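You operate a simulated robot arm through the tools that you are given. There is no shell and no other tool. Be economical: measure what you need, move in short steps, check, and stop when the job is done.

You are at the controls of a simulated robot arm. One attempt, no reset.

JOB
Turn the foaming small pan off, stir it smooth and cover it.
Fine: no foam or brown specks; paddle back; let nothing boil over.

The check looks at the end state, three seconds after you hand in, the way a careful person would. Anything else that was tipped, shoved, dropped, spilled or broken makes it a failure. A push-on lid holds only when it is set on centred and level and pressed home; a screw cap is set on level and turned clockwise until tight.

ROBOT AND FRAMES
A 6-joint arm with a two-finger parallel gripper, fixed in place. Base frame: the origin is at the foot of the arm, x ahead of it, y to its left, z up; the work surface is at about z = 0.804. Readings come in m, degrees, newtons and seconds.
With the tool pointing down near the work surface it reaches from about 0.26 to 0.68 m from the base axis. Its first joint turns from -66.0 to 66.0 degrees. Payload 2.9 kg.
The tool frame sits at the grasp point between the pads (the TCP): z along the fingers, y along the line on which they close. The tips reach 0.03 m beyond it. Largest opening 0.11 m; finger width 0.02, thickness 0.01; the body of the gripper, 0.048 by 0.112 m, starts 0.055 m behind the TCP.
Orientation is that of the tool frame in the base frame, as a unit quaternion [x, y, z, w]. With the fingers straight down and closing along the base's y, the tool's x points along the base's -x, its y along +y and its z along -z.

CONTROLS
- The arm moves only by the tool servo_tool. Its argument "plan" is a list that holds one entry, the list of rows, each a list of 7 numbers: the turn, a rotation vector about the base's x, y, z in units of 6 degrees (1.0 is 6 degrees), then the shift along the base's x, y, z in units of 50 mm (1.0 is 50 mm), then the closure in counts, from 0 (fully open) to 255 (shut). In form: [[[ax, ay, az, dx, dy, dz, jaw], ...]]. A call has 1 to 8 rows; each row shifts and turns the commanded pose from where the row before left it. A call with a number of a shift or a turn outside -1 to 1 is refused whole. A row lasts 0.2 s, in which the tool goes at most 0.05 m and 8.6 degrees; a call with a longer step from one row to the next is refused whole, and so is a gripper value outside its range. A pose out of reach is approached as far as the arm can. The call stops where the force on the tool passes 40 N (or 10 N more than at its start, if that is more) or the arm is blocked; 0.2 s more then pass. The fingers move at their own pace (about 0.108 m/s each) and stop on an object; they squeeze with about 36 N. The grip force told is the motor's: it shows also when the fingers shut on nothing. Time passes only in rows, and 0.2 s behind the last, so rows that do not move let the fingers close. The reply holds the time, the measured pose of the TCP, the force on the tool along the base axes, the opening and the grip force, in the units named above and with some noise.
- Cameras (640 x 400 px; columns grow to the right, rows downward): "scene" is fixed at [0.0886, 0.4373, 1.394]; the picture's right is [-0.68, -0.73, 0.00], its down [-0.34, 0.32, -0.88] and it looks along [0.65, -0.60, -0.47] (base axes); focal length 214 px, centre (320, 200). "wrist" rides on the gripper at [0.072, 0.017, -0.103] in the tool frame; the picture's right is [-0.23, 0.97, 0.00], its down [-0.76, -0.18, -0.62] and it looks along [-0.61, -0.14, 0.78] (tool axes); focal length 222 px, centre (320, 200). There is no depth. A picture from a camera that has moved, and an enlarged one, comes with that camera's place and axes in the base frame and with its lens.
- capture(camera): a new picture of that camera. The clock stands still meanwhile.
- zoom(camera, box): a new picture of the part [left, top, right, bottom] of that camera's present view, enlarged. The clock stands still meanwhile.
- close_job(): hands the job in; it is judged then, once.

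Work in short steps. Places have to be worked out from the pictures, the camera data and where the tool is seen: move nearer, look again, correct. Check each grasp and each placing, and mend what went wrong. You have 120 turns and 76 pictures in all, those below and enlarged ones among them. Open the gripper and draw the arm clear of the work before you hand the job in, unless the task says otherwise; then end with one line.

The tools are called after ">>>" as a command line: name --argument value ..., lists and objects as JSON in quotes. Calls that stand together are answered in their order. servo_tool: Moves the arm, as the interface text tells. Its arguments: {"type":"object","properties":{"plan":{"type":"array","items":{"type":"array","items":{"type":"array","items":{"type":"number"}}}}},"required":["plan"]} The other tools are called the same way: capture (camera) takes a picture; zoom (camera, box) takes an enlarged picture of a part of a camera's view; close_job () hands the job in.

At the start:

```text
clock: 0.0
tcp_pos: [0.2919, 0.1253, 1.3747]
tcp_rot: [0.0, 1.0, -0.001, 0.001]
force: [0.3, -0.2, -0.2]
finger_gap: 0.1099
grasp_force: 0.0
```

scene: 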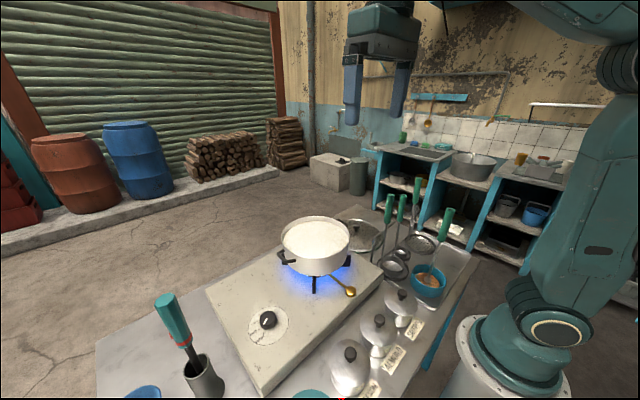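
wrist: 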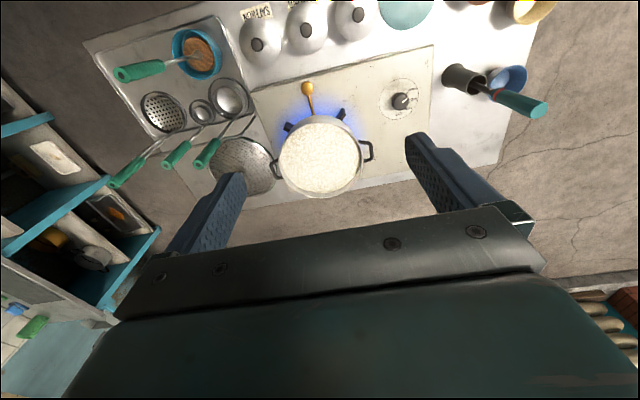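

The pan is foaming on a lit burner with a knob in front of it. I enlarge the views to identify the knob, paddle, lids and labels.

>>> zoom --camera "scene" --box '[200, 180, 480, 400]'

>>> zoom --camera "wrist" --box '[80, 0, 340, 200]'

>>> zoom --camera "wrist" --box '[300, 0, 560, 200]'

```text
1.82 times, centred on (340, 290) of scene
camera zoom: at [0.0886, 0.4373, 1.394], right [-0.68, -0.73, 0.0], down [-0.34, 0.32, -0.88], along [0.65, -0.6, -0.47], focal length 390 px, centre (284, 36)
```

zoom: 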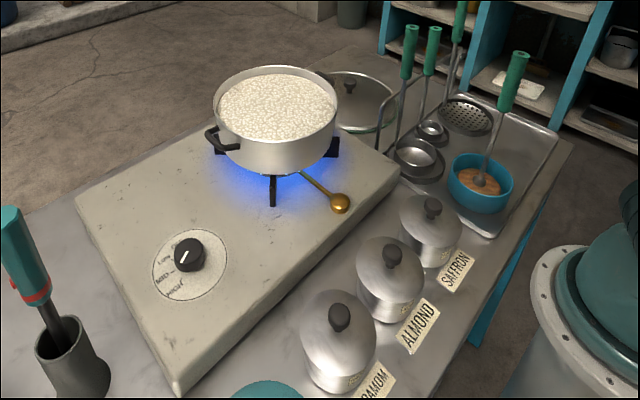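

```text
2.00 times, centred on (210, 100) of wrist
camera zoom: at [0.2189, 0.1428, 1.4771], right [0.23, 0.97, 0.0], down [0.76, -0.18, 0.62], along [0.61, -0.14, -0.78], focal length 444 px, centre (540, 400)
```

zoom: 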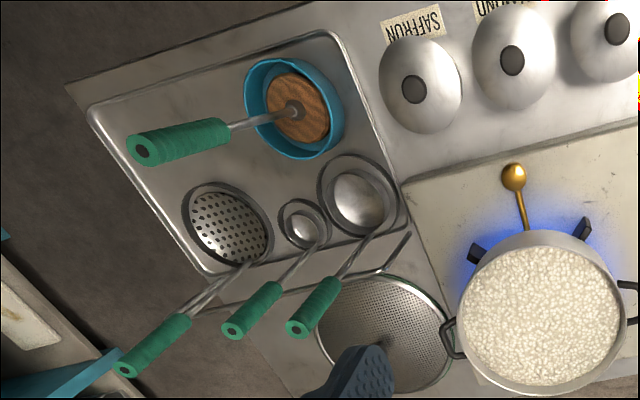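

```text
2.00 times, centred on (430, 100) of wrist
camera zoom: at [0.2189, 0.1428, 1.4771], right [0.23, 0.97, 0.0], down [0.76, -0.18, 0.62], along [0.61, -0.14, -0.78], focal length 444 px, centre (100, 400)
```

zoom: 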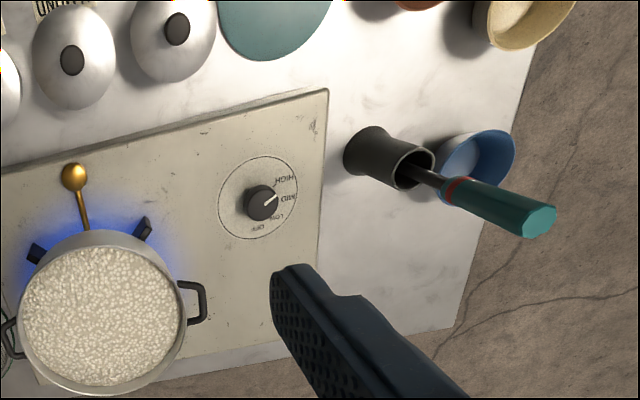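

Triangulating from both views, the knob top is about (0.42, 0.31, 0.88), currently at MID with OFF about 80° clockwise. The pan rim is about (0.497, 0.082, 0.955). I move above the knob while pre-turning the wrist +45°.

>>> servo_tool --plan '[[[0, 0, 0.94, 0.26, 0.46, -0.8, 0], [0, 0, 0.94, 0.26, 0.46, -0.8, 0], [0, 0, 0.94, 0.26, 0.46, -0.8, 0], [0, 0, 0.94, 0.26, 0.46, -0.8, 0], [0, 0, 0.94, 0.26, 0.46, -0.8, 0], [0, 0, 0.94, 0.26, 0.46, -0.8, 0], [0, 0, 0.94, 0.26, 0.46, -0.8, 0], [0, 0, 0.94, 0.26, 0.46, -0.7, 0]]]'

>>> capture --camera "wrist"

>>> capture --camera "scene"

```text
clock: 1.8
tcp_pos: [0.3957, 0.3098, 1.0602]
tcp_rot: [-0.385, 0.923, -0.001, 0.001]
force: [-0.3, 0.0, 0.8]
finger_gap: 0.1098
grasp_force: 0.1
```

```text
70 pictures are left
camera wrist: at [0.332, 0.2713, 1.1627], right [-0.53, 0.85, 0.0], down [0.66, 0.42, 0.62], along [0.53, 0.33, -0.78], focal length 222 px, centre (320, 200)
```

wrist: 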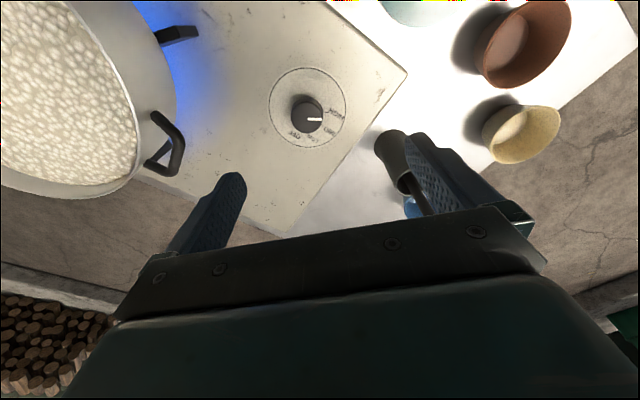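

```text
69 pictures are left
```

scene: 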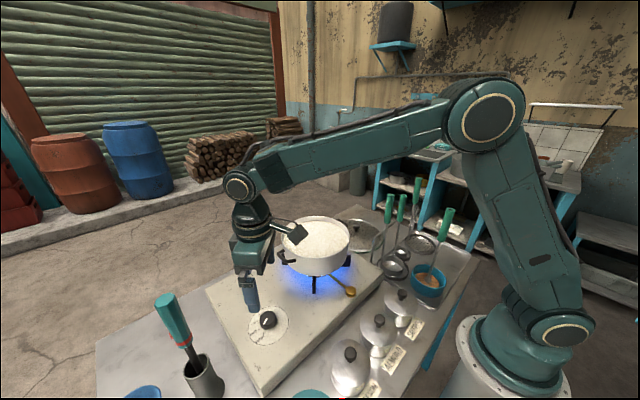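

Foam is not over the rim yet. I enlarge the knob to read its dial.

>>> zoom --camera "wrist" --box '[240, 50, 400, 150]'

```text
4.00 times, centred on (320, 100) of wrist
camera zoom: at [0.332, 0.2713, 1.1627], right [-0.53, 0.85, 0.0], down [0.66, 0.42, 0.62], along [0.53, 0.33, -0.78], focal length 888 px, centre (320, 600)
```

zoom: 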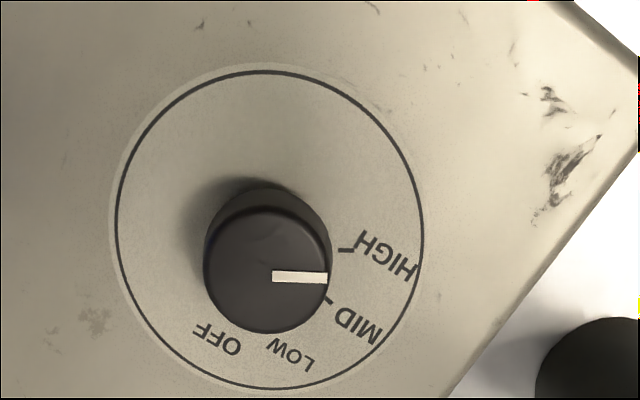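

Pointer is at HIGH, OFF is about 110° clockwise; the knob is ≈40 mm wide at (0.420, 0.3055). I descend around it with a bit more pre-turn.

>>> servo_tool --plan '[[[0, 0, 0.3, 0.096, -0.015, -0.69, 0], [0, 0, 0.3, 0.096, -0.015, -0.69, 0], [0, 0, 0.3, 0.096, -0.015, -0.69, 0], [0, 0, 0.3, 0.096, -0.015, -0.69, 0], [0, 0, 0.3, 0.096, -0.015, -0.69, 0]]]'

>>> capture --camera "wrist"

>>> zoom --camera "scene" --box '[200, 200, 360, 360]'

```text
clock: 3.0
tcp_pos: [0.4176, 0.3047, 0.8895]
tcp_rot: [-0.456, 0.89, 0.001, 0.001]
force: [-10.2, -6.6, 25.5]
finger_gap: 0.1102
grasp_force: 0.1
```

```text
67 pictures are left
camera wrist: at [0.3617, 0.2566, 0.9922], right [-0.66, 0.75, 0.0], down [0.59, 0.51, 0.62], along [0.47, 0.41, -0.78], focal length 222 px, centre (320, 200)
```

wrist: 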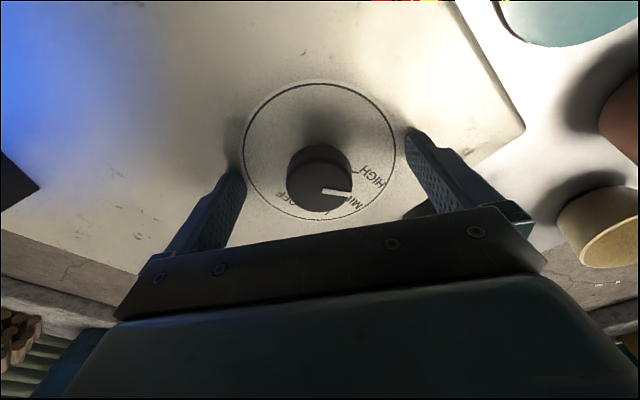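

```text
2.50 times, centred on (280, 280) of scene
camera zoom: at [0.0881, 0.4369, 1.3942], right [-0.68, -0.73, 0.0], down [-0.34, 0.32, -0.88], along [0.65, -0.6, -0.47], focal length 536 px, centre (420, 0)
```

zoom: 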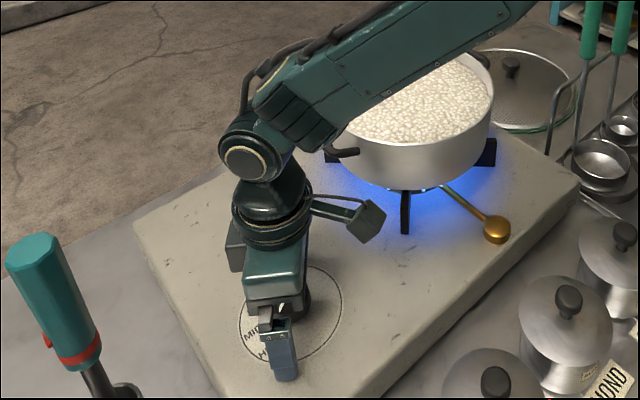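

Tips touch the stove top (z≈0.86). I lift 5 mm and close on the knob, centred in view.

>>> servo_tool --plan '[[[0, 0, 0, 0.02, 0.01, 0.12, 0], [0, 0, 0, 0, 0, 0, 255], [0, 0, 0, 0, 0, 0, 255], [0, 0, 0, 0, 0, 0, 255], [0, 0, -1, 0, 0, 0, 255], [0, 0, -1, 0, 0, 0, 255]]]'

```text
clock: 4.4
tcp_pos: [0.4199, 0.3046, 0.8927]
tcp_rot: [-0.36, 0.933, -0.001, 0.0]
force: [-4.3, 4.3, -11.8]
finger_gap: 0.0412
grasp_force: 44.7
```

Gripped at 41 mm. I keep turning clockwise.

>>> servo_tool --plan '[[[0, 0, -1, 0, 0, 0, 255], [0, 0, -1, 0, 0, 0, 255], [0, 0, -1, 0, 0, 0, 255], [0, 0, -1, 0, 0, 0, 255], [0, 0, -1, 0, 0, 0, 255], [0, 0, -1, 0, 0, 0, 255], [0, 0, -1, 0, 0, 0, 255], [0, 0, -1, 0, 0, 0, 255]]]'

>>> servo_tool --plan '[[[0, 0, -1, 0, 0, 0, 255], [0, 0, -1, 0, 0, 0, 255], [0, 0, -1, 0, 0, 0, 255], [0, 0, -1, 0, 0, 0, 255], [0, 0, -1, 0, 0, 0, 255], [0, 0, -1, 0, 0, 0, 255]]]'

>>> zoom --camera "wrist" --box '[200, 40, 440, 240]'

>>> capture --camera "scene"

```text
clock: 6.2
tcp_pos: [0.4206, 0.3046, 0.8938]
tcp_rot: [0.052, 0.999, -0.001, 0.0]
force: [-7.1, 7.7, -14.7]
finger_gap: 0.0415
grasp_force: 44.8
```

```text
clock: 7.6
tcp_pos: [0.4193, 0.3044, 0.8935]
tcp_rot: [0.358, 0.934, -0.002, -0.001]
force: [-11.2, 1.3, -11.0]
finger_gap: 0.0414
grasp_force: 45.3
```

```text
2.00 times, centred on (320, 140) of wrist
camera zoom: at [0.3773, 0.3676, 0.995], right [0.82, 0.57, 0.0], down [0.45, -0.64, 0.62], along [0.35, -0.51, -0.78], focal length 444 px, centre (320, 320)
```

zoom: 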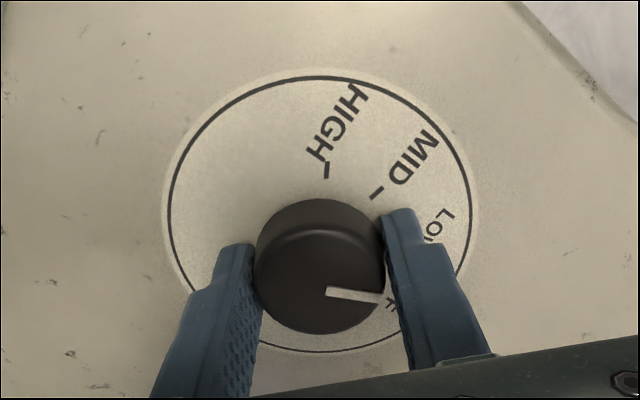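

```text
64 pictures are left
```

scene: 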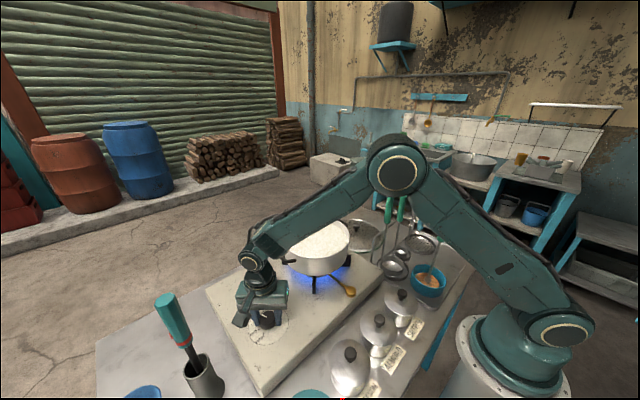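

The pointer has only reached about LOW, flame is smaller but still lit. I keep turning toward OFF, about 40° more.

>>> servo_tool --plan '[[[0, 0, -1, 0, 0, 0, 255], [0, 0, -1, 0, 0, 0, 255], [0, 0, -1, 0, 0, 0, 255], [0, 0, -1, 0, 0, 0, 255], [0, 0, -1, 0, 0, 0, 255]]]'

>>> zoom --camera "wrist" --box '[200, 40, 440, 240]'

>>> zoom --camera "scene" --box '[200, 200, 400, 350]'

```text
clock: 8.8
tcp_pos: [0.4194, 0.3044, 0.8935]
tcp_rot: [0.589, 0.808, -0.002, 0.001]
force: [-13.1, -7.4, -9.3]
finger_gap: 0.0415
grasp_force: 45.1
```

```text
2.00 times, centred on (320, 140) of wrist
camera zoom: at [0.414, 0.3796, 0.9955], right [1.0, 0.08, 0.0], down [0.07, -0.78, 0.63], along [0.05, -0.62, -0.78], focal length 444 px, centre (320, 320)
```

zoom: 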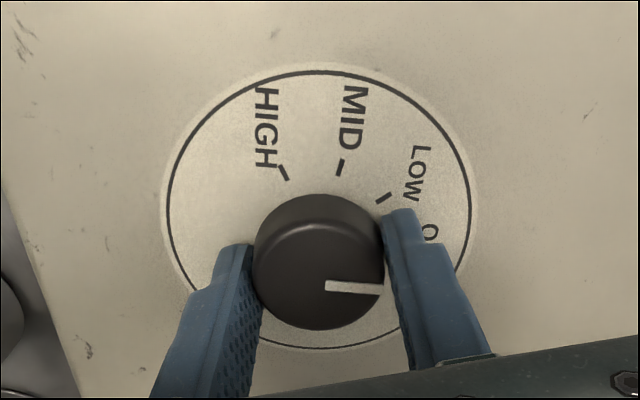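

```text
2.67 times, centred on (300, 275) of scene
camera zoom: at [0.0885, 0.4372, 1.394], right [-0.68, -0.73, 0.0], down [-0.34, 0.32, -0.88], along [0.65, -0.6, -0.47], focal length 572 px, centre (373, 0)
```

zoom: 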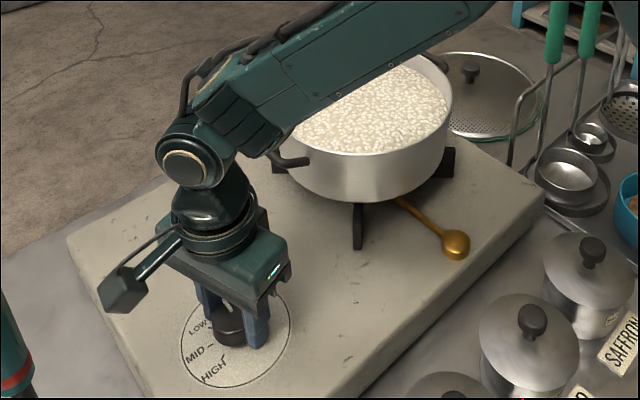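

Flame is out. Pointer a few degrees short of the OFF mark, so I add ~9°, then release and rise.

>>> servo_tool --plan '[[[0, 0, -0.8, 0, 0, 0, 255], [0, 0, -0.8, 0, 0, 0, 255], [0, 0, 0, 0, 0, 0, 255], [0, 0, 0, 0, 0, 0, 0], [0, 0, 0, 0, 0, 0, 0], [0, 0, 0, 0, 0, 0.8, 0], [0, 0, 0, 0, 0, 0.9, 0], [0, 0, 0, 0, 0, 0.9, 0]]]'

>>> capture --camera "wrist"

```text
clock: 10.6
tcp_pos: [0.4198, 0.3031, 1.0245]
tcp_rot: [0.653, 0.757, -0.001, 0.001]
force: [-0.4, -0.2, -0.3]
finger_gap: 0.1099
grasp_force: 0.0
```

```text
61 pictures are left
camera wrist: at [0.425, 0.3787, 1.1263], right [1.0, -0.08, 0.0], down [-0.06, -0.78, 0.62], along [-0.05, -0.62, -0.78], focal length 222 px, centre (320, 200)
```

wrist: 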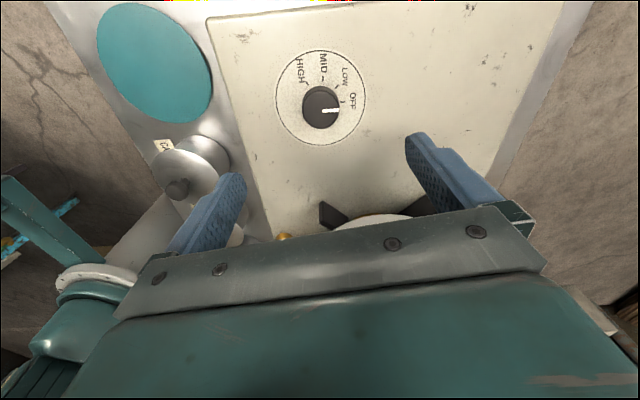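

Knob is at OFF. Now I rise and turn the wrist back to look at the paddle holder and lids.

>>> servo_tool --plan '[[[0, 0, 1, 0, 0, 0.9, 0], [0, 0, 1, 0, 0, 0.9, 0], [0, 0, 1, -0.3, 0, 0.8, 0], [0, 0, 1, -0.3, 0, 0.8, 0], [0, 0, 1, -0.3, 0, 0.8, 0], [0, 0, 1, -0.3, 0, 0.4, 0], [0, 0, 1, -0.3, 0, 0, 0], [0, 0, 1, -0.3, 0, 0, 0]]]'

>>> servo_tool --plan '[[[0, 0, 1, 0, 0.2, 0, 0], [0, 0, 1, 0, 0.2, 0, 0], [0, 0, 1, 0, 0.2, 0, 0], [0, 0, 1, 0, 0.2, 0, 0], [0, 0, 1, 0, 0.2, 0, 0], [0, 0, 0.6, 0, 0, 0, 0]]]'

>>> capture --camera "wrist"

>>> zoom --camera "scene" --box '[90, 270, 250, 400]'

>>> zoom --camera "scene" --box '[270, 190, 470, 315]'

```text
clock: 12.4
tcp_pos: [0.3294, 0.304, 1.2527]
tcp_rot: [0.287, 0.958, -0.001, 0.0]
force: [0.0, -0.2, 0.1]
finger_gap: 0.1101
grasp_force: 0.1
```

```text
clock: 13.8
tcp_pos: [0.3312, 0.3562, 1.2516]
tcp_rot: [-0.002, 1.0, -0.001, 0.001]
force: [0.2, -0.1, -0.2]
finger_gap: 0.1103
grasp_force: 0.0
```

```text
60 pictures are left
camera wrist: at [0.2576, 0.3728, 1.3552], right [0.22, 0.97, 0.0], down [0.76, -0.17, 0.62], along [0.61, -0.14, -0.78], focal length 222 px, centre (320, 200)
```

wrist: 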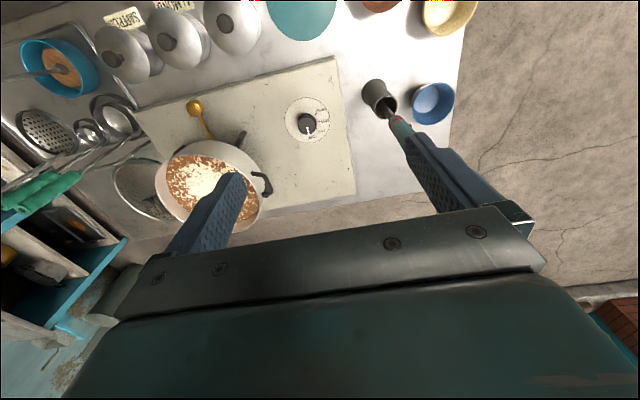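

```text
3.08 times, centred on (170, 335) of scene
camera zoom: at [0.0886, 0.4373, 1.394], right [-0.68, -0.73, 0.0], down [-0.34, 0.32, -0.88], along [0.65, -0.6, -0.47], focal length 660 px, centre (782, -215)
```

zoom: 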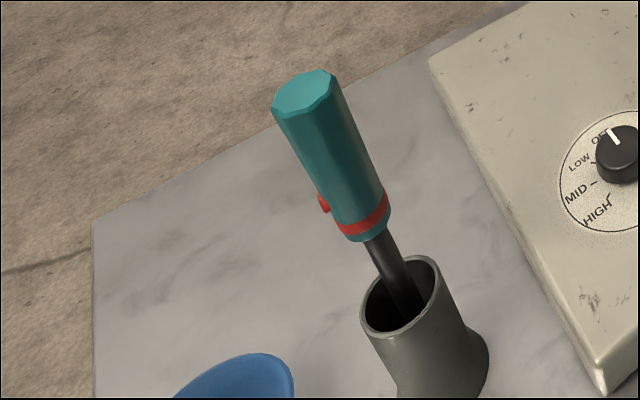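

```text
3.20 times, centred on (370, 252) of scene
camera zoom: at [0.0886, 0.4373, 1.394], right [-0.68, -0.73, 0.0], down [-0.34, 0.32, -0.88], along [0.65, -0.6, -0.47], focal length 686 px, centre (160, 32)
```

zoom: 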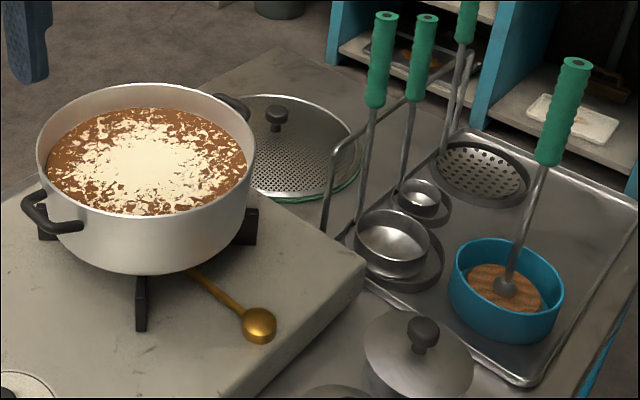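

The heat is off and the foam collapsed, leaving brown liquid with foam bits. I need to identify the paddle (disk-on-stick in the teal bowl vs. others) and the lid, so I move to look along -y.

>>> servo_tool --plan '[[[0, 0, -1, -0.1, -0.5, 0, 0], [0, 0, -1, -0.1, -0.5, 0, 0], [0, 0, -1, -0.1, -0.5, 0, 0], [0, 0, -1, -0.1, -0.5, 0, 0], [0, 0, -1, -0.1, -0.5, 0, 0], [0, 0, -1, -0.1, -0.5, 0, 0], [0, 0, -1, -0.1, -0.5, 0, 0], [0, 0, -1, 0, -0.5, 0, 0]]]'

>>> servo_tool --plan '[[[0, 0, -1, 0, -0.3, 0, 0], [0, 0, -1, 0, -0.3, 0, 0], [0, 0, -1, 0, -0.3, 0, 0], [0, 0, -1, 0, -0.3, 0, 0]]]'

>>> capture --camera "wrist"

```text
clock: 15.6
tcp_pos: [0.2969, 0.1533, 1.253]
tcp_rot: [0.407, 0.913, -0.001, 0.001]
force: [0.1, -0.4, -0.2]
finger_gap: 0.1103
grasp_force: 0.0
```

```text
clock: 16.6
tcp_pos: [0.297, 0.0948, 1.2535]
tcp_rot: [0.587, 0.81, -0.002, -0.001]
force: [0.4, -0.5, -0.3]
finger_gap: 0.1103
grasp_force: 0.1
```

```text
57 pictures are left
camera wrist: at [0.2893, 0.17, 1.3565], right [1.0, 0.09, 0.0], down [0.07, -0.78, 0.62], along [0.05, -0.62, -0.78], focal length 222 px, centre (320, 200)
```

wrist: 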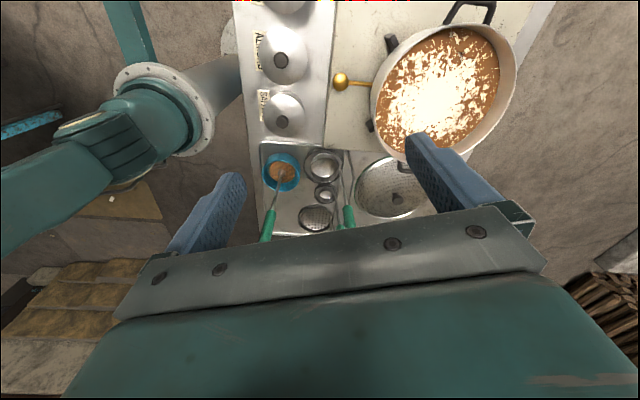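

>>> zoom --camera "wrist" --box '[240, 135, 400, 240]'

>>> zoom --camera "wrist" --box '[320, 0, 540, 220]'

```text
3.81 times, centred on (320, 188) of wrist
camera zoom: at [0.2893, 0.17, 1.3565], right [1.0, 0.09, 0.0], down [0.07, -0.78, 0.62], along [0.05, -0.62, -0.78], focal length 846 px, centre (320, 248)
```

zoom: 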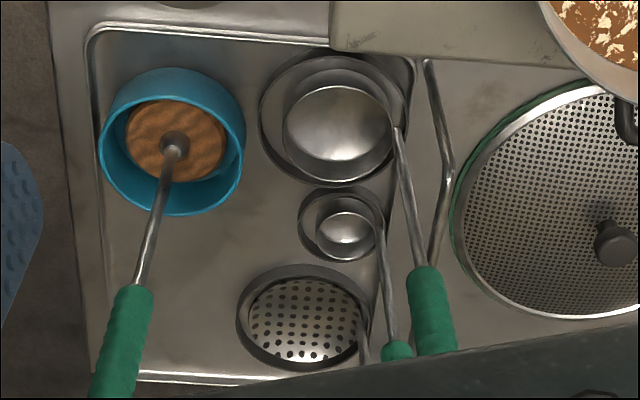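

```text
1.82 times, centred on (430, 110) of wrist
camera zoom: at [0.2893, 0.17, 1.3565], right [1.0, 0.09, 0.0], down [0.07, -0.78, 0.62], along [0.05, -0.62, -0.78], focal length 404 px, centre (120, 364)
```

zoom: 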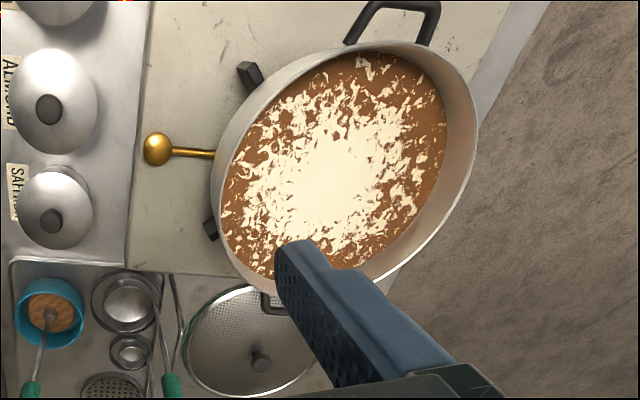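

The item in the teal bowl is unclear (dirty ladle in brown stuff or a disk paddle). I move closer for a better look.

>>> servo_tool --plan '[[[0, 0, 0, -0.1, -0.4, -0.5, 0], [0, 0, 0, -0.1, -0.4, -0.5, 0], [0, 0, 0, -0.1, -0.4, -0.5, 0]]]'

>>> capture --camera "wrist"

>>> zoom --camera "scene" --box '[400, 250, 460, 310]'

```text
clock: 17.4
tcp_pos: [0.282, 0.0354, 1.181]
tcp_rot: [0.587, 0.81, 0.0, 0.0]
force: [0.4, -0.1, -0.6]
finger_gap: 0.1101
grasp_force: 0.1
```

```text
54 pictures are left
camera wrist: at [0.2751, 0.111, 1.2824], right [1.0, 0.09, 0.0], down [0.07, -0.78, 0.62], along [0.05, -0.62, -0.78], focal length 222 px, centre (320, 200)
```

wrist: 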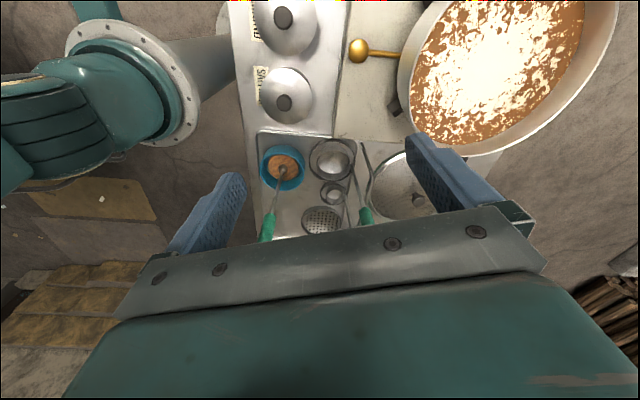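

```text
6.67 times, centred on (430, 280) of scene
camera zoom: at [0.0886, 0.4373, 1.394], right [-0.68, -0.73, 0.0], down [-0.34, 0.32, -0.88], along [0.65, -0.6, -0.47], focal length 1430 px, centre (-413, -333)
```

zoom: 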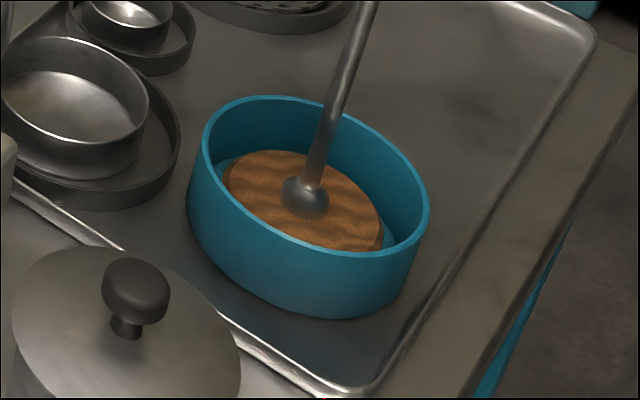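

It is a wooden disc on a green-handled stick, resting in an otherwise empty teal bowl: the paddle. Handle about (0.21,-0.13), z 1.01–1.125. I turn so the jaws close tangentially, raise, and tilt the tips slightly toward the base to reach it.

>>> servo_tool --plan '[[[0, 0, 0.95, 0, -0.2, 0.4, 0], [0, 0, 0.95, 0, -0.2, 0.4, 0], [0, 0, 0.95, 0, -0.2, 0.4, 0], [0, 0, 0.95, 0, -0.2, 0, 0], [0, 0, 0.95, 0, -0.2, 0, 0], [0, 0, 0.95, 0, -0.2, 0, 0], [0, 0, 0.95, 0, -0.2, 0, 0]]]'

>>> servo_tool --plan '[[[0.53, 0.85, 0, -0.2, -0.3, 0, 0], [0.53, 0.85, 0, -0.2, -0.3, 0, 0], [0.53, 0.85, 0, -0.2, -0.3, 0, 0]]]'

>>> capture --camera "wrist"

>>> capture --camera "scene"

```text
clock: 19.0
tcp_pos: [0.281, -0.0353, 1.2386]
tcp_rot: [0.275, 0.962, -0.001, 0.0]
force: [-0.7, 0.2, 0.8]
finger_gap: 0.1102
grasp_force: 0.0
```

```text
clock: 19.8
tcp_pos: [0.2951, -0.0438, 1.2246]
tcp_rot: [0.274, 0.96, 0.007, -0.051]
force: [0.5, 0.0, 0.2]
finger_gap: 0.11
grasp_force: 0.0
out of reach, approached as far as the arm can: row 1, 2, 3
```

```text
52 pictures are left
camera wrist: at [0.2525, 0.0068, 1.3336], right [0.71, 0.71, -0.04], down [0.61, -0.58, 0.54], along [0.36, -0.41, -0.84], focal length 222 px, centre (320, 200)
```

wrist: 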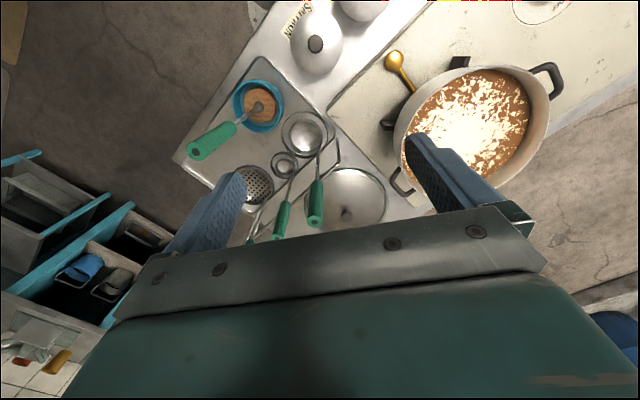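

```text
51 pictures are left
```

scene: 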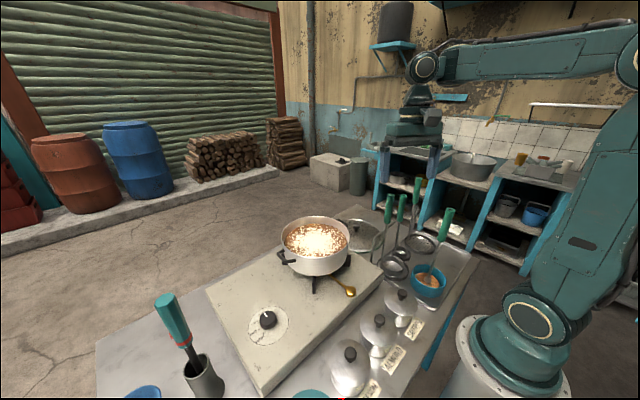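

Tilting inward runs out of wrist range. I undo the tilt and see where the arm ends.

>>> servo_tool --plan '[[[-0.53, -0.85, 0, 0, 0, 0, 0], [-0.53, -0.85, 0, 0, 0, 0, 0], [-0.53, -0.85, 0, 0, 0, 0, 0]]]'

```text
clock: 20.6
tcp_pos: [0.2833, -0.0422, 1.2291]
tcp_rot: [0.26, 0.965, 0.0, 0.034]
force: [-0.6, -3.2, 0.1]
finger_gap: 0.1102
grasp_force: 0.1
out of reach, approached as far as the arm can: row 2
```

Now it's tilted ~4° outward; I level it and swing around at r≈0.29 toward the paddle.

>>> servo_tool --plan '[[[0.17, 0.28, 0, 0.1, 0, 0, 0], [0.17, 0.28, 0, 0.1, 0, 0, 0], [0, 0, 0, -0.15, -0.7, 0, 0], [0, 0, 0, -0.3, -0.7, 0, 0], [0, 0, 0, -0.35, -0.7, 0, 0]]]'

```text
clock: 21.8
tcp_pos: [0.252, -0.1514, 1.2322]
tcp_rot: [0.276, 0.961, 0.007, 0.001]
force: [-0.3, -0.8, 0.3]
finger_gap: 0.1098
grasp_force: 0.0
```

Level at r=0.294, aligned. I descend to z≈1.09 outside the handle with jaws open.

>>> servo_tool --plan '[[[0, 0, 0, 0, 0, -0.9, 0], [0, 0, 0, 0, 0, -0.9, 0], [0, 0, 0, 0, 0, -0.9, 0]]]'

>>> capture --camera "wrist"

>>> zoom --camera "scene" --box '[340, 140, 500, 300]'

```text
clock: 22.6
tcp_pos: [0.251, -0.1522, 1.0934]
tcp_rot: [0.275, 0.961, 0.008, 0.0]
force: [-0.2, -0.1, 0.4]
finger_gap: 0.1098
grasp_force: 0.1
```

```text
50 pictures are left
camera wrist: at [0.1973, -0.0996, 1.1963], right [0.71, 0.71, 0.01], down [0.55, -0.56, 0.62], along [0.44, -0.43, -0.79], focal length 222 px, centre (320, 200)
```

wrist: 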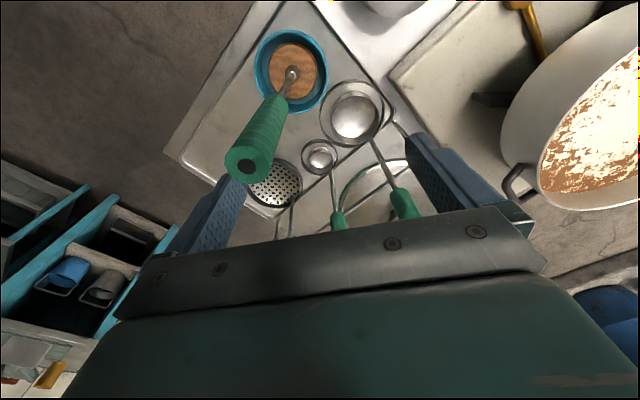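

```text
2.50 times, centred on (420, 220) of scene
camera zoom: at [0.0887, 0.4373, 1.394], right [-0.68, -0.73, 0.0], down [-0.34, 0.32, -0.88], along [0.65, -0.6, -0.47], focal length 536 px, centre (70, 150)
```

zoom: 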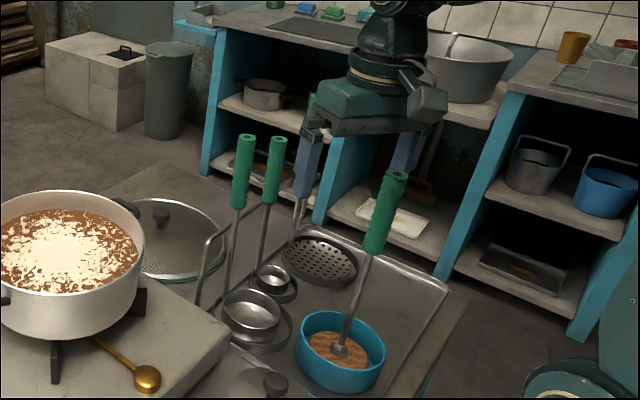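

The near-vertical close view puts the stem at about (0.210,-0.157), nearly vertical. I shift tangentially to centre it, then slide in radially.

>>> servo_tool --plan '[[[0, 0, 0, -0.28, -0.44, -0.16, 0], [0, 0, 0, 0, 0, 0, 0], [0, 0, 0, -0.25, 0.16, 0, 0], [0, 0, 0, -0.25, 0.16, 0, 0]]]'

>>> capture --camera "wrist"

>>> zoom --camera "scene" --box '[360, 140, 500, 300]'

```text
clock: 23.6
tcp_pos: [0.2136, -0.1559, 1.0866]
tcp_rot: [0.277, 0.961, 0.008, 0.0]
force: [0.3, -0.2, 0.1]
finger_gap: 0.11
grasp_force: 0.0
```

```text
48 pictures are left
camera wrist: at [0.1599, -0.1042, 1.1893], right [0.71, 0.71, 0.01], down [0.55, -0.56, 0.62], along [0.44, -0.43, -0.79], focal length 222 px, centre (320, 200)
```

wrist: 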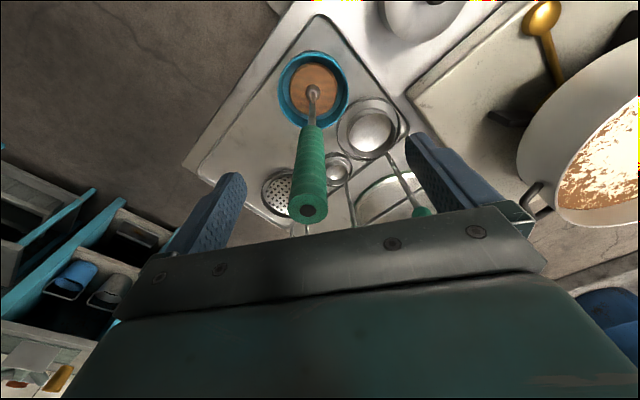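

```text
2.50 times, centred on (430, 220) of scene
camera zoom: at [0.0887, 0.4373, 1.394], right [-0.68, -0.73, 0.0], down [-0.34, 0.32, -0.88], along [0.65, -0.6, -0.47], focal length 536 px, centre (45, 150)
```

zoom: 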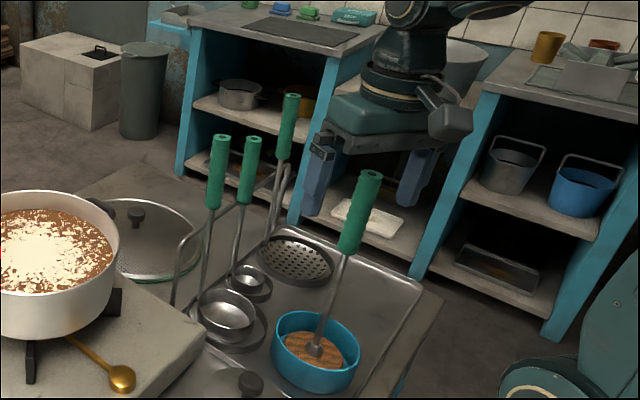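

Handle is about 6 mm off; I correct to (0.206,-0.158) and close.

>>> servo_tool --plan '[[[0, 0, 0, -0.14, -0.04, -0.04, 0], [0, 0, 0, 0, 0, 0, 100], [0, 0, 0, 0, 0, 0, 255], [0, 0, 0, 0, 0, 0, 255], [0, 0, 0, 0, 0, 0, 255]]]'

>>> capture --camera "wrist"

```text
clock: 24.8
tcp_pos: [0.2077, -0.1585, 1.0847]
tcp_rot: [0.275, 0.961, 0.008, 0.0]
force: [-0.7, -0.7, -0.7]
finger_gap: 0.0212
grasp_force: 36.2
```

```text
46 pictures are left
camera wrist: at [0.1535, -0.1061, 1.1877], right [0.71, 0.71, 0.01], down [0.55, -0.56, 0.62], along [0.44, -0.43, -0.79], focal length 222 px, centre (320, 200)
```

wrist: 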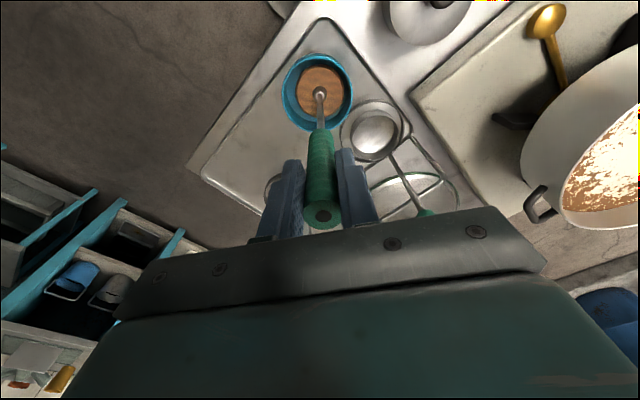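

Gripped (21 mm). I lift straight up, then outwards while rising.

>>> servo_tool --plan '[[[0, 0, 0, 0, 0, 0.5, 255], [0, 0, 0, 0, 0, 0.7, 255], [0, 0, 0, 0, 0, 0.7, 255], [0, 0, 0, 0.2, 0.1, 0.7, 255], [0, 0, 0, 0.3, 0.2, 0.7, 255], [0, 0, 0, 0.3, 0.2, 0.7, 255], [0, 0, 0, 0.3, 0.2, 0.5, 255]]]'

>>> capture --camera "wrist"

>>> capture --camera "scene"

```text
clock: 26.4
tcp_pos: [0.2629, -0.1237, 1.311]
tcp_rot: [0.26, 0.966, 0.005, 0.001]
force: [-0.8, -0.9, -1.7]
finger_gap: 0.0217
grasp_force: 36.4
out of reach, approached as far as the arm can: row 6
```

```text
45 pictures are left
camera wrist: at [0.2079, -0.0729, 1.4142], right [0.69, 0.73, 0.01], down [0.57, -0.54, 0.62], along [0.46, -0.42, -0.78], focal length 222 px, centre (320, 200)
```

wrist: 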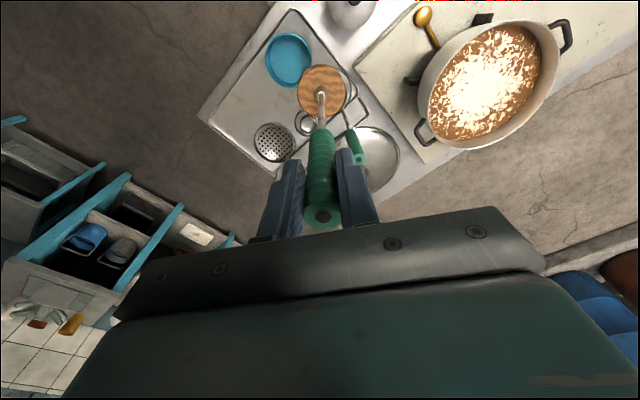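

```text
44 pictures are left
```

scene: 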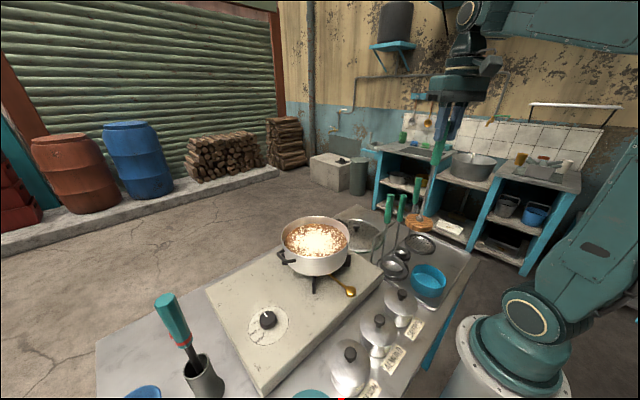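

The wooden paddle is held upright and clear. I carry it above the pan at the same height.

>>> servo_tool --plan '[[[0, 0, 0, 0.66, 0.58, 0, 255], [0, 0, 0, 0.66, 0.58, 0, 255], [0, 0, 0, 0.66, 0.58, 0, 255], [0, 0, 0, 0.66, 0.58, 0, 255], [0, 0, 0, 0.66, 0.58, 0, 255], [0, 0, 0, 0.66, 0.58, 0, 255], [0, 0, 0, 0.66, 0.58, 0, 255]]]'

>>> capture --camera "wrist"

>>> capture --camera "scene"

```text
clock: 28.0
tcp_pos: [0.4931, 0.0796, 1.3082]
tcp_rot: [0.275, 0.961, 0.007, 0.001]
force: [0.1, 0.5, -2.3]
finger_gap: 0.0219
grasp_force: 36.2
```

```text
43 pictures are left
camera wrist: at [0.4405, 0.1312, 1.4112], right [0.71, 0.71, 0.01], down [0.55, -0.56, 0.62], along [0.44, -0.43, -0.79], focal length 222 px, centre (320, 200)
```

wrist: 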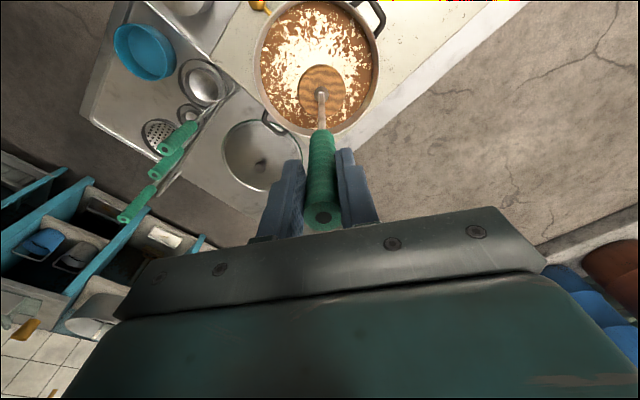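

```text
42 pictures are left
```

scene: 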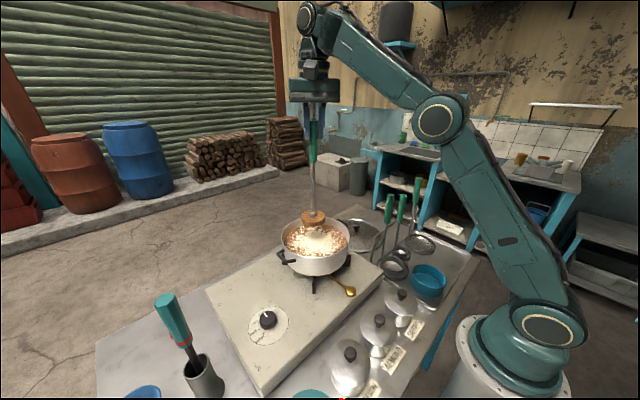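

Combining four views, the pan centre is about (0.476, 0.092) with rim z≈0.99; the disc is above it. I shift to centre and lower slowly into the liquid, staying above the bottom.

>>> servo_tool --plan '[[[0, 0, 0, -0.17, 0.12, 0, 255], [0, 0, 0, -0.17, 0.12, -0.2, 255], [0, 0, 0, 0, 0, -0.3, 255], [0, 0, 0, 0, 0, -0.3, 255], [0, 0, 0, 0, 0, -0.3, 255], [0, 0, 0, 0, 0, -0.3, 255]]]'

>>> capture --camera "wrist"

>>> zoom --camera "scene" --box '[250, 180, 400, 300]'

```text
clock: 29.4
tcp_pos: [0.4754, 0.092, 1.2398]
tcp_rot: [0.276, 0.961, 0.007, 0.0]
force: [-0.2, 0.3, -2.7]
finger_gap: 0.0216
grasp_force: 36.4
```

```text
41 pictures are left
camera wrist: at [0.4219, 0.1445, 1.3426], right [0.71, 0.71, 0.01], down [0.55, -0.56, 0.62], along [0.44, -0.43, -0.79], focal length 222 px, centre (320, 200)
```

wrist: 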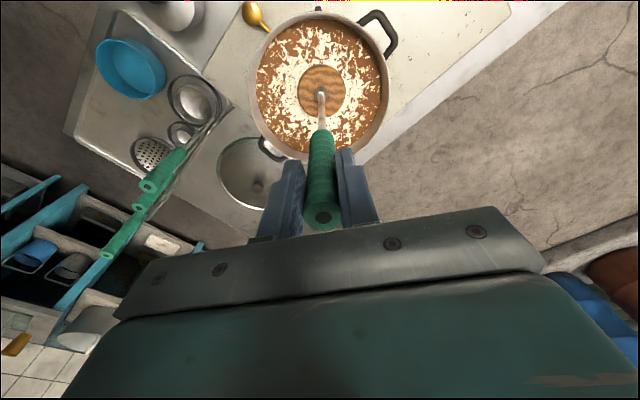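

```text
3.33 times, centred on (325, 240) of scene
camera zoom: at [0.0887, 0.4373, 1.394], right [-0.68, -0.73, 0.0], down [-0.34, 0.32, -0.88], along [0.65, -0.6, -0.47], focal length 715 px, centre (303, 67)
```

zoom: 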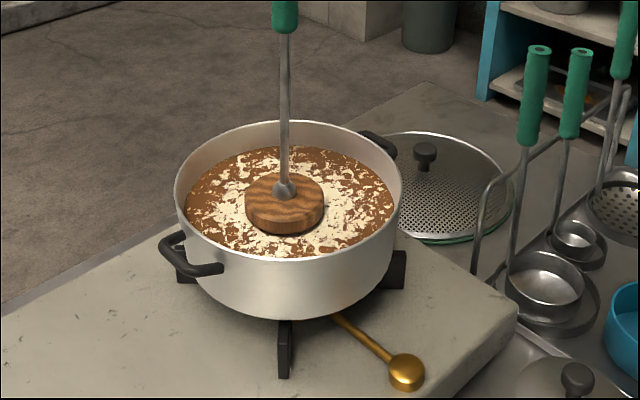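

Disc is centred just above the liquid; from the visible geometry the pan's bottom is ≈0.918 and disc bottom ≈0.97. I lower 32 mm, leaving ~2 cm below the disc.

>>> servo_tool --plan '[[[0, 0, 0, 0, 0, -0.16, 255], [0, 0, 0, 0, 0, -0.16, 255], [0, 0, 0, 0, 0, -0.16, 255], [0, 0, 0, 0, 0, -0.16, 255]]]'

>>> zoom --camera "scene" --box '[250, 180, 400, 300]'

```text
clock: 30.4
tcp_pos: [0.4759, 0.0915, 1.2075]
tcp_rot: [0.277, 0.961, 0.008, -0.001]
force: [-0.5, 0.1, -3.6]
finger_gap: 0.0216
grasp_force: 35.9
```

```text
3.33 times, centred on (325, 240) of scene
camera zoom: at [0.0887, 0.4373, 1.394], right [-0.68, -0.73, 0.0], down [-0.34, 0.32, -0.88], along [0.65, -0.6, -0.47], focal length 715 px, centre (303, 67)
```

zoom: 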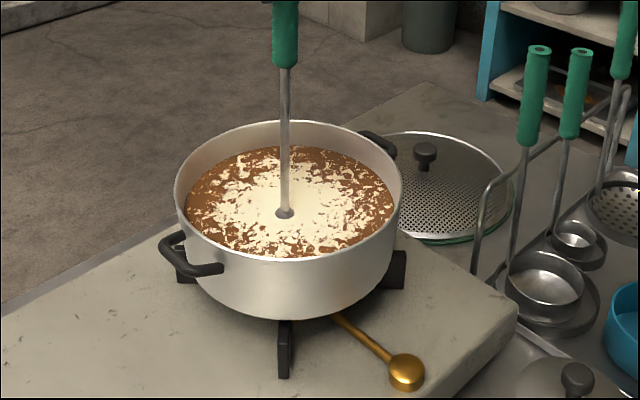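

Disc is just under the surface with no contact force. I start gentle circular stirring at ~42 mm radius.

>>> servo_tool --plan '[[[0, 0, 0, 0.42, 0, 0, 255], [0, 0, 0, 0.42, 0, 0, 255], [0, 0, 0, -0.1125, 0.42, 0, 255], [0, 0, 0, -0.307, 0.307, 0, 255], [0, 0, 0, -0.42, 0.1125, 0, 255], [0, 0, 0, -0.42, -0.1125, 0, 255], [0, 0, 0, -0.307, -0.307, 0, 255], [0, 0, 0, -0.1125, -0.42, 0, 255]]]'

>>> servo_tool --plan '[[[0, 0, 0, 0.1125, -0.42, 0, 255], [0, 0, 0, 0.307, -0.307, 0, 255], [0, 0, 0, 0.42, -0.1125, 0, 255], [0, 0, 0, 0.42, 0.1125, 0, 255], [0, 0, 0, 0.307, 0.307, 0, 255], [0, 0, 0, 0.1125, 0.42, 0, 255]]]'

>>> zoom --camera "scene" --box '[250, 180, 400, 300]'

```text
clock: 32.2
tcp_pos: [0.4358, 0.0912, 1.2101]
tcp_rot: [0.276, 0.961, 0.005, 0.0]
force: [0.4, 0.2, -2.2]
finger_gap: 0.0217
grasp_force: 36.1
out of reach, approached as far as the arm can: row 8
```

```text
clock: 33.6
tcp_pos: [0.5211, 0.0937, 1.2122]
tcp_rot: [0.276, 0.961, 0.007, 0.0]
force: [0.9, 0.0, -1.6]
finger_gap: 0.0215
grasp_force: 35.3
```

```text
3.33 times, centred on (325, 240) of scene
camera zoom: at [0.0887, 0.4373, 1.394], right [-0.68, -0.73, 0.0], down [-0.34, 0.32, -0.88], along [0.65, -0.6, -0.47], focal length 715 px, centre (303, 67)
```

zoom: 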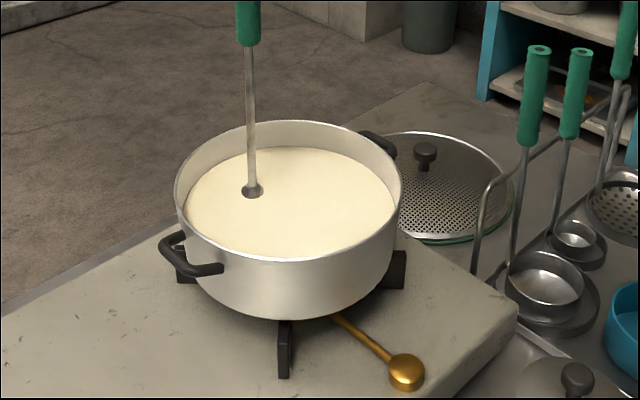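

It's smooth and pale after one lap. I return to the centre, raise slowly, and let the paddle drip over the pan.

>>> servo_tool --plan '[[[0, 0, 0, -0.3, 0, 0, 255], [0, 0, 0, -0.3, 0, 0, 255], [0, 0, 0, -0.3, 0, 0, 255], [0, 0, 0, 0, 0, 0.3, 255], [0, 0, 0, 0, 0, 0.3, 255], [0, 0, 0, 0, 0, 0.3, 255], [0, 0, 0, 0, 0, 0.3, 255], [0, 0, 0, 0, 0, 0.4, 255]]]'

>>> servo_tool --plan '[[[0, 0, 0, 0, 0, 0.3, 255], [0, 0, 0, 0, 0, 0, 255], [0, 0, 0, 0, 0, 0, 255], [0, 0, 0, 0, 0, 0, 255], [0, 0, 0, 0, 0, 0, 255], [0, 0, 0, 0, 0, 0, 255], [0, 0, 0, 0, 0, 0, 255], [0, 0, 0, 0, 0, 0, 255]]]'

>>> capture --camera "wrist"

>>> zoom --camera "scene" --box '[250, 180, 400, 300]'

```text
clock: 35.4
tcp_pos: [0.4745, 0.0923, 1.2918]
tcp_rot: [0.276, 0.961, 0.008, 0.001]
force: [0.6, 0.8, -2.5]
finger_gap: 0.0216
grasp_force: 35.9
```

```text
clock: 37.2
tcp_pos: [0.4748, 0.0936, 1.3066]
tcp_rot: [0.276, 0.961, 0.007, 0.0]
force: [-0.7, 1.0, -1.8]
finger_gap: 0.0217
grasp_force: 36.6
```

```text
37 pictures are left
camera wrist: at [0.421, 0.1454, 1.4093], right [0.71, 0.71, 0.01], down [0.55, -0.56, 0.62], along [0.44, -0.43, -0.79], focal length 222 px, centre (320, 200)
```

wrist: 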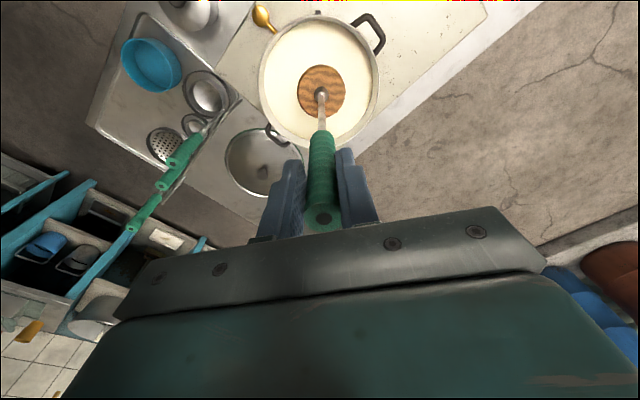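

```text
3.33 times, centred on (325, 240) of scene
camera zoom: at [0.0887, 0.4373, 1.394], right [-0.68, -0.73, 0.0], down [-0.34, 0.32, -0.88], along [0.65, -0.6, -0.47], focal length 715 px, centre (303, 67)
```

zoom: 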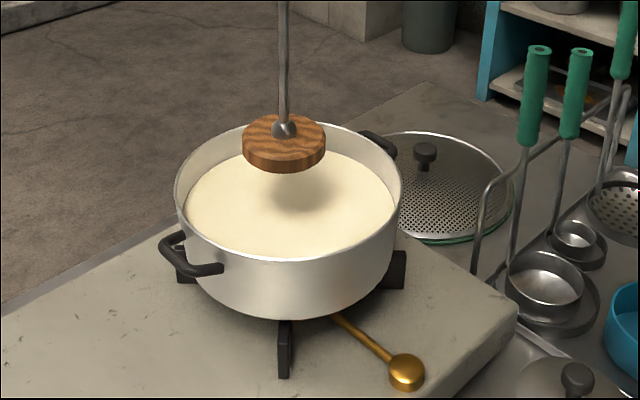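

The contents are smooth. Now I carry the paddle back by the same route.

>>> servo_tool --plan '[[[0, 0, 0, -0.6, -0.62, 0, 255], [0, 0, 0, -0.6, -0.62, 0, 255], [0, 0, 0, -0.6, -0.62, 0, 255], [0, 0, 0, -0.6, -0.62, 0, 255], [0, 0, 0, -0.6, -0.62, 0, 255], [0, 0, 0, -0.6, -0.62, 0, 255], [0, 0, 0, -0.6, -0.62, 0, 255]]]'

>>> servo_tool --plan '[[[0, 0, 0, -0.1, -0.2, -0.6, 255], [0, 0, 0, -0.2, -0.2, -0.6, 255], [0, 0, 0, -0.3, -0.1, -0.6, 255], [0, 0, 0, -0.3, -0.1, -0.4, 255]]]'

>>> capture --camera "wrist"

```text
clock: 38.8
tcp_pos: [0.2664, -0.1267, 1.3051]
tcp_rot: [0.276, 0.961, 0.007, 0.001]
force: [-0.4, 0.2, -2.5]
finger_gap: 0.0214
grasp_force: 36.4
```

```text
clock: 39.8
tcp_pos: [0.2202, -0.1558, 1.1968]
tcp_rot: [0.275, 0.961, 0.008, 0.0]
force: [-0.8, -0.8, -3.0]
finger_gap: 0.0215
grasp_force: 36.3
out of reach, approached as far as the arm can: row 2
```

```text
35 pictures are left
camera wrist: at [0.1662, -0.103, 1.2985], right [0.71, 0.71, 0.01], down [0.55, -0.56, 0.62], along [0.44, -0.43, -0.79], focal length 222 px, centre (320, 200)
```

wrist: 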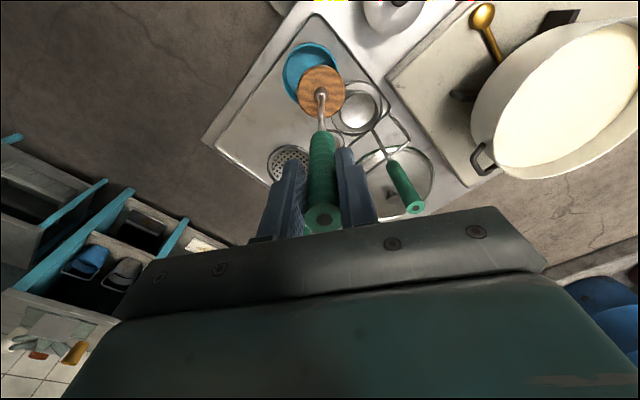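

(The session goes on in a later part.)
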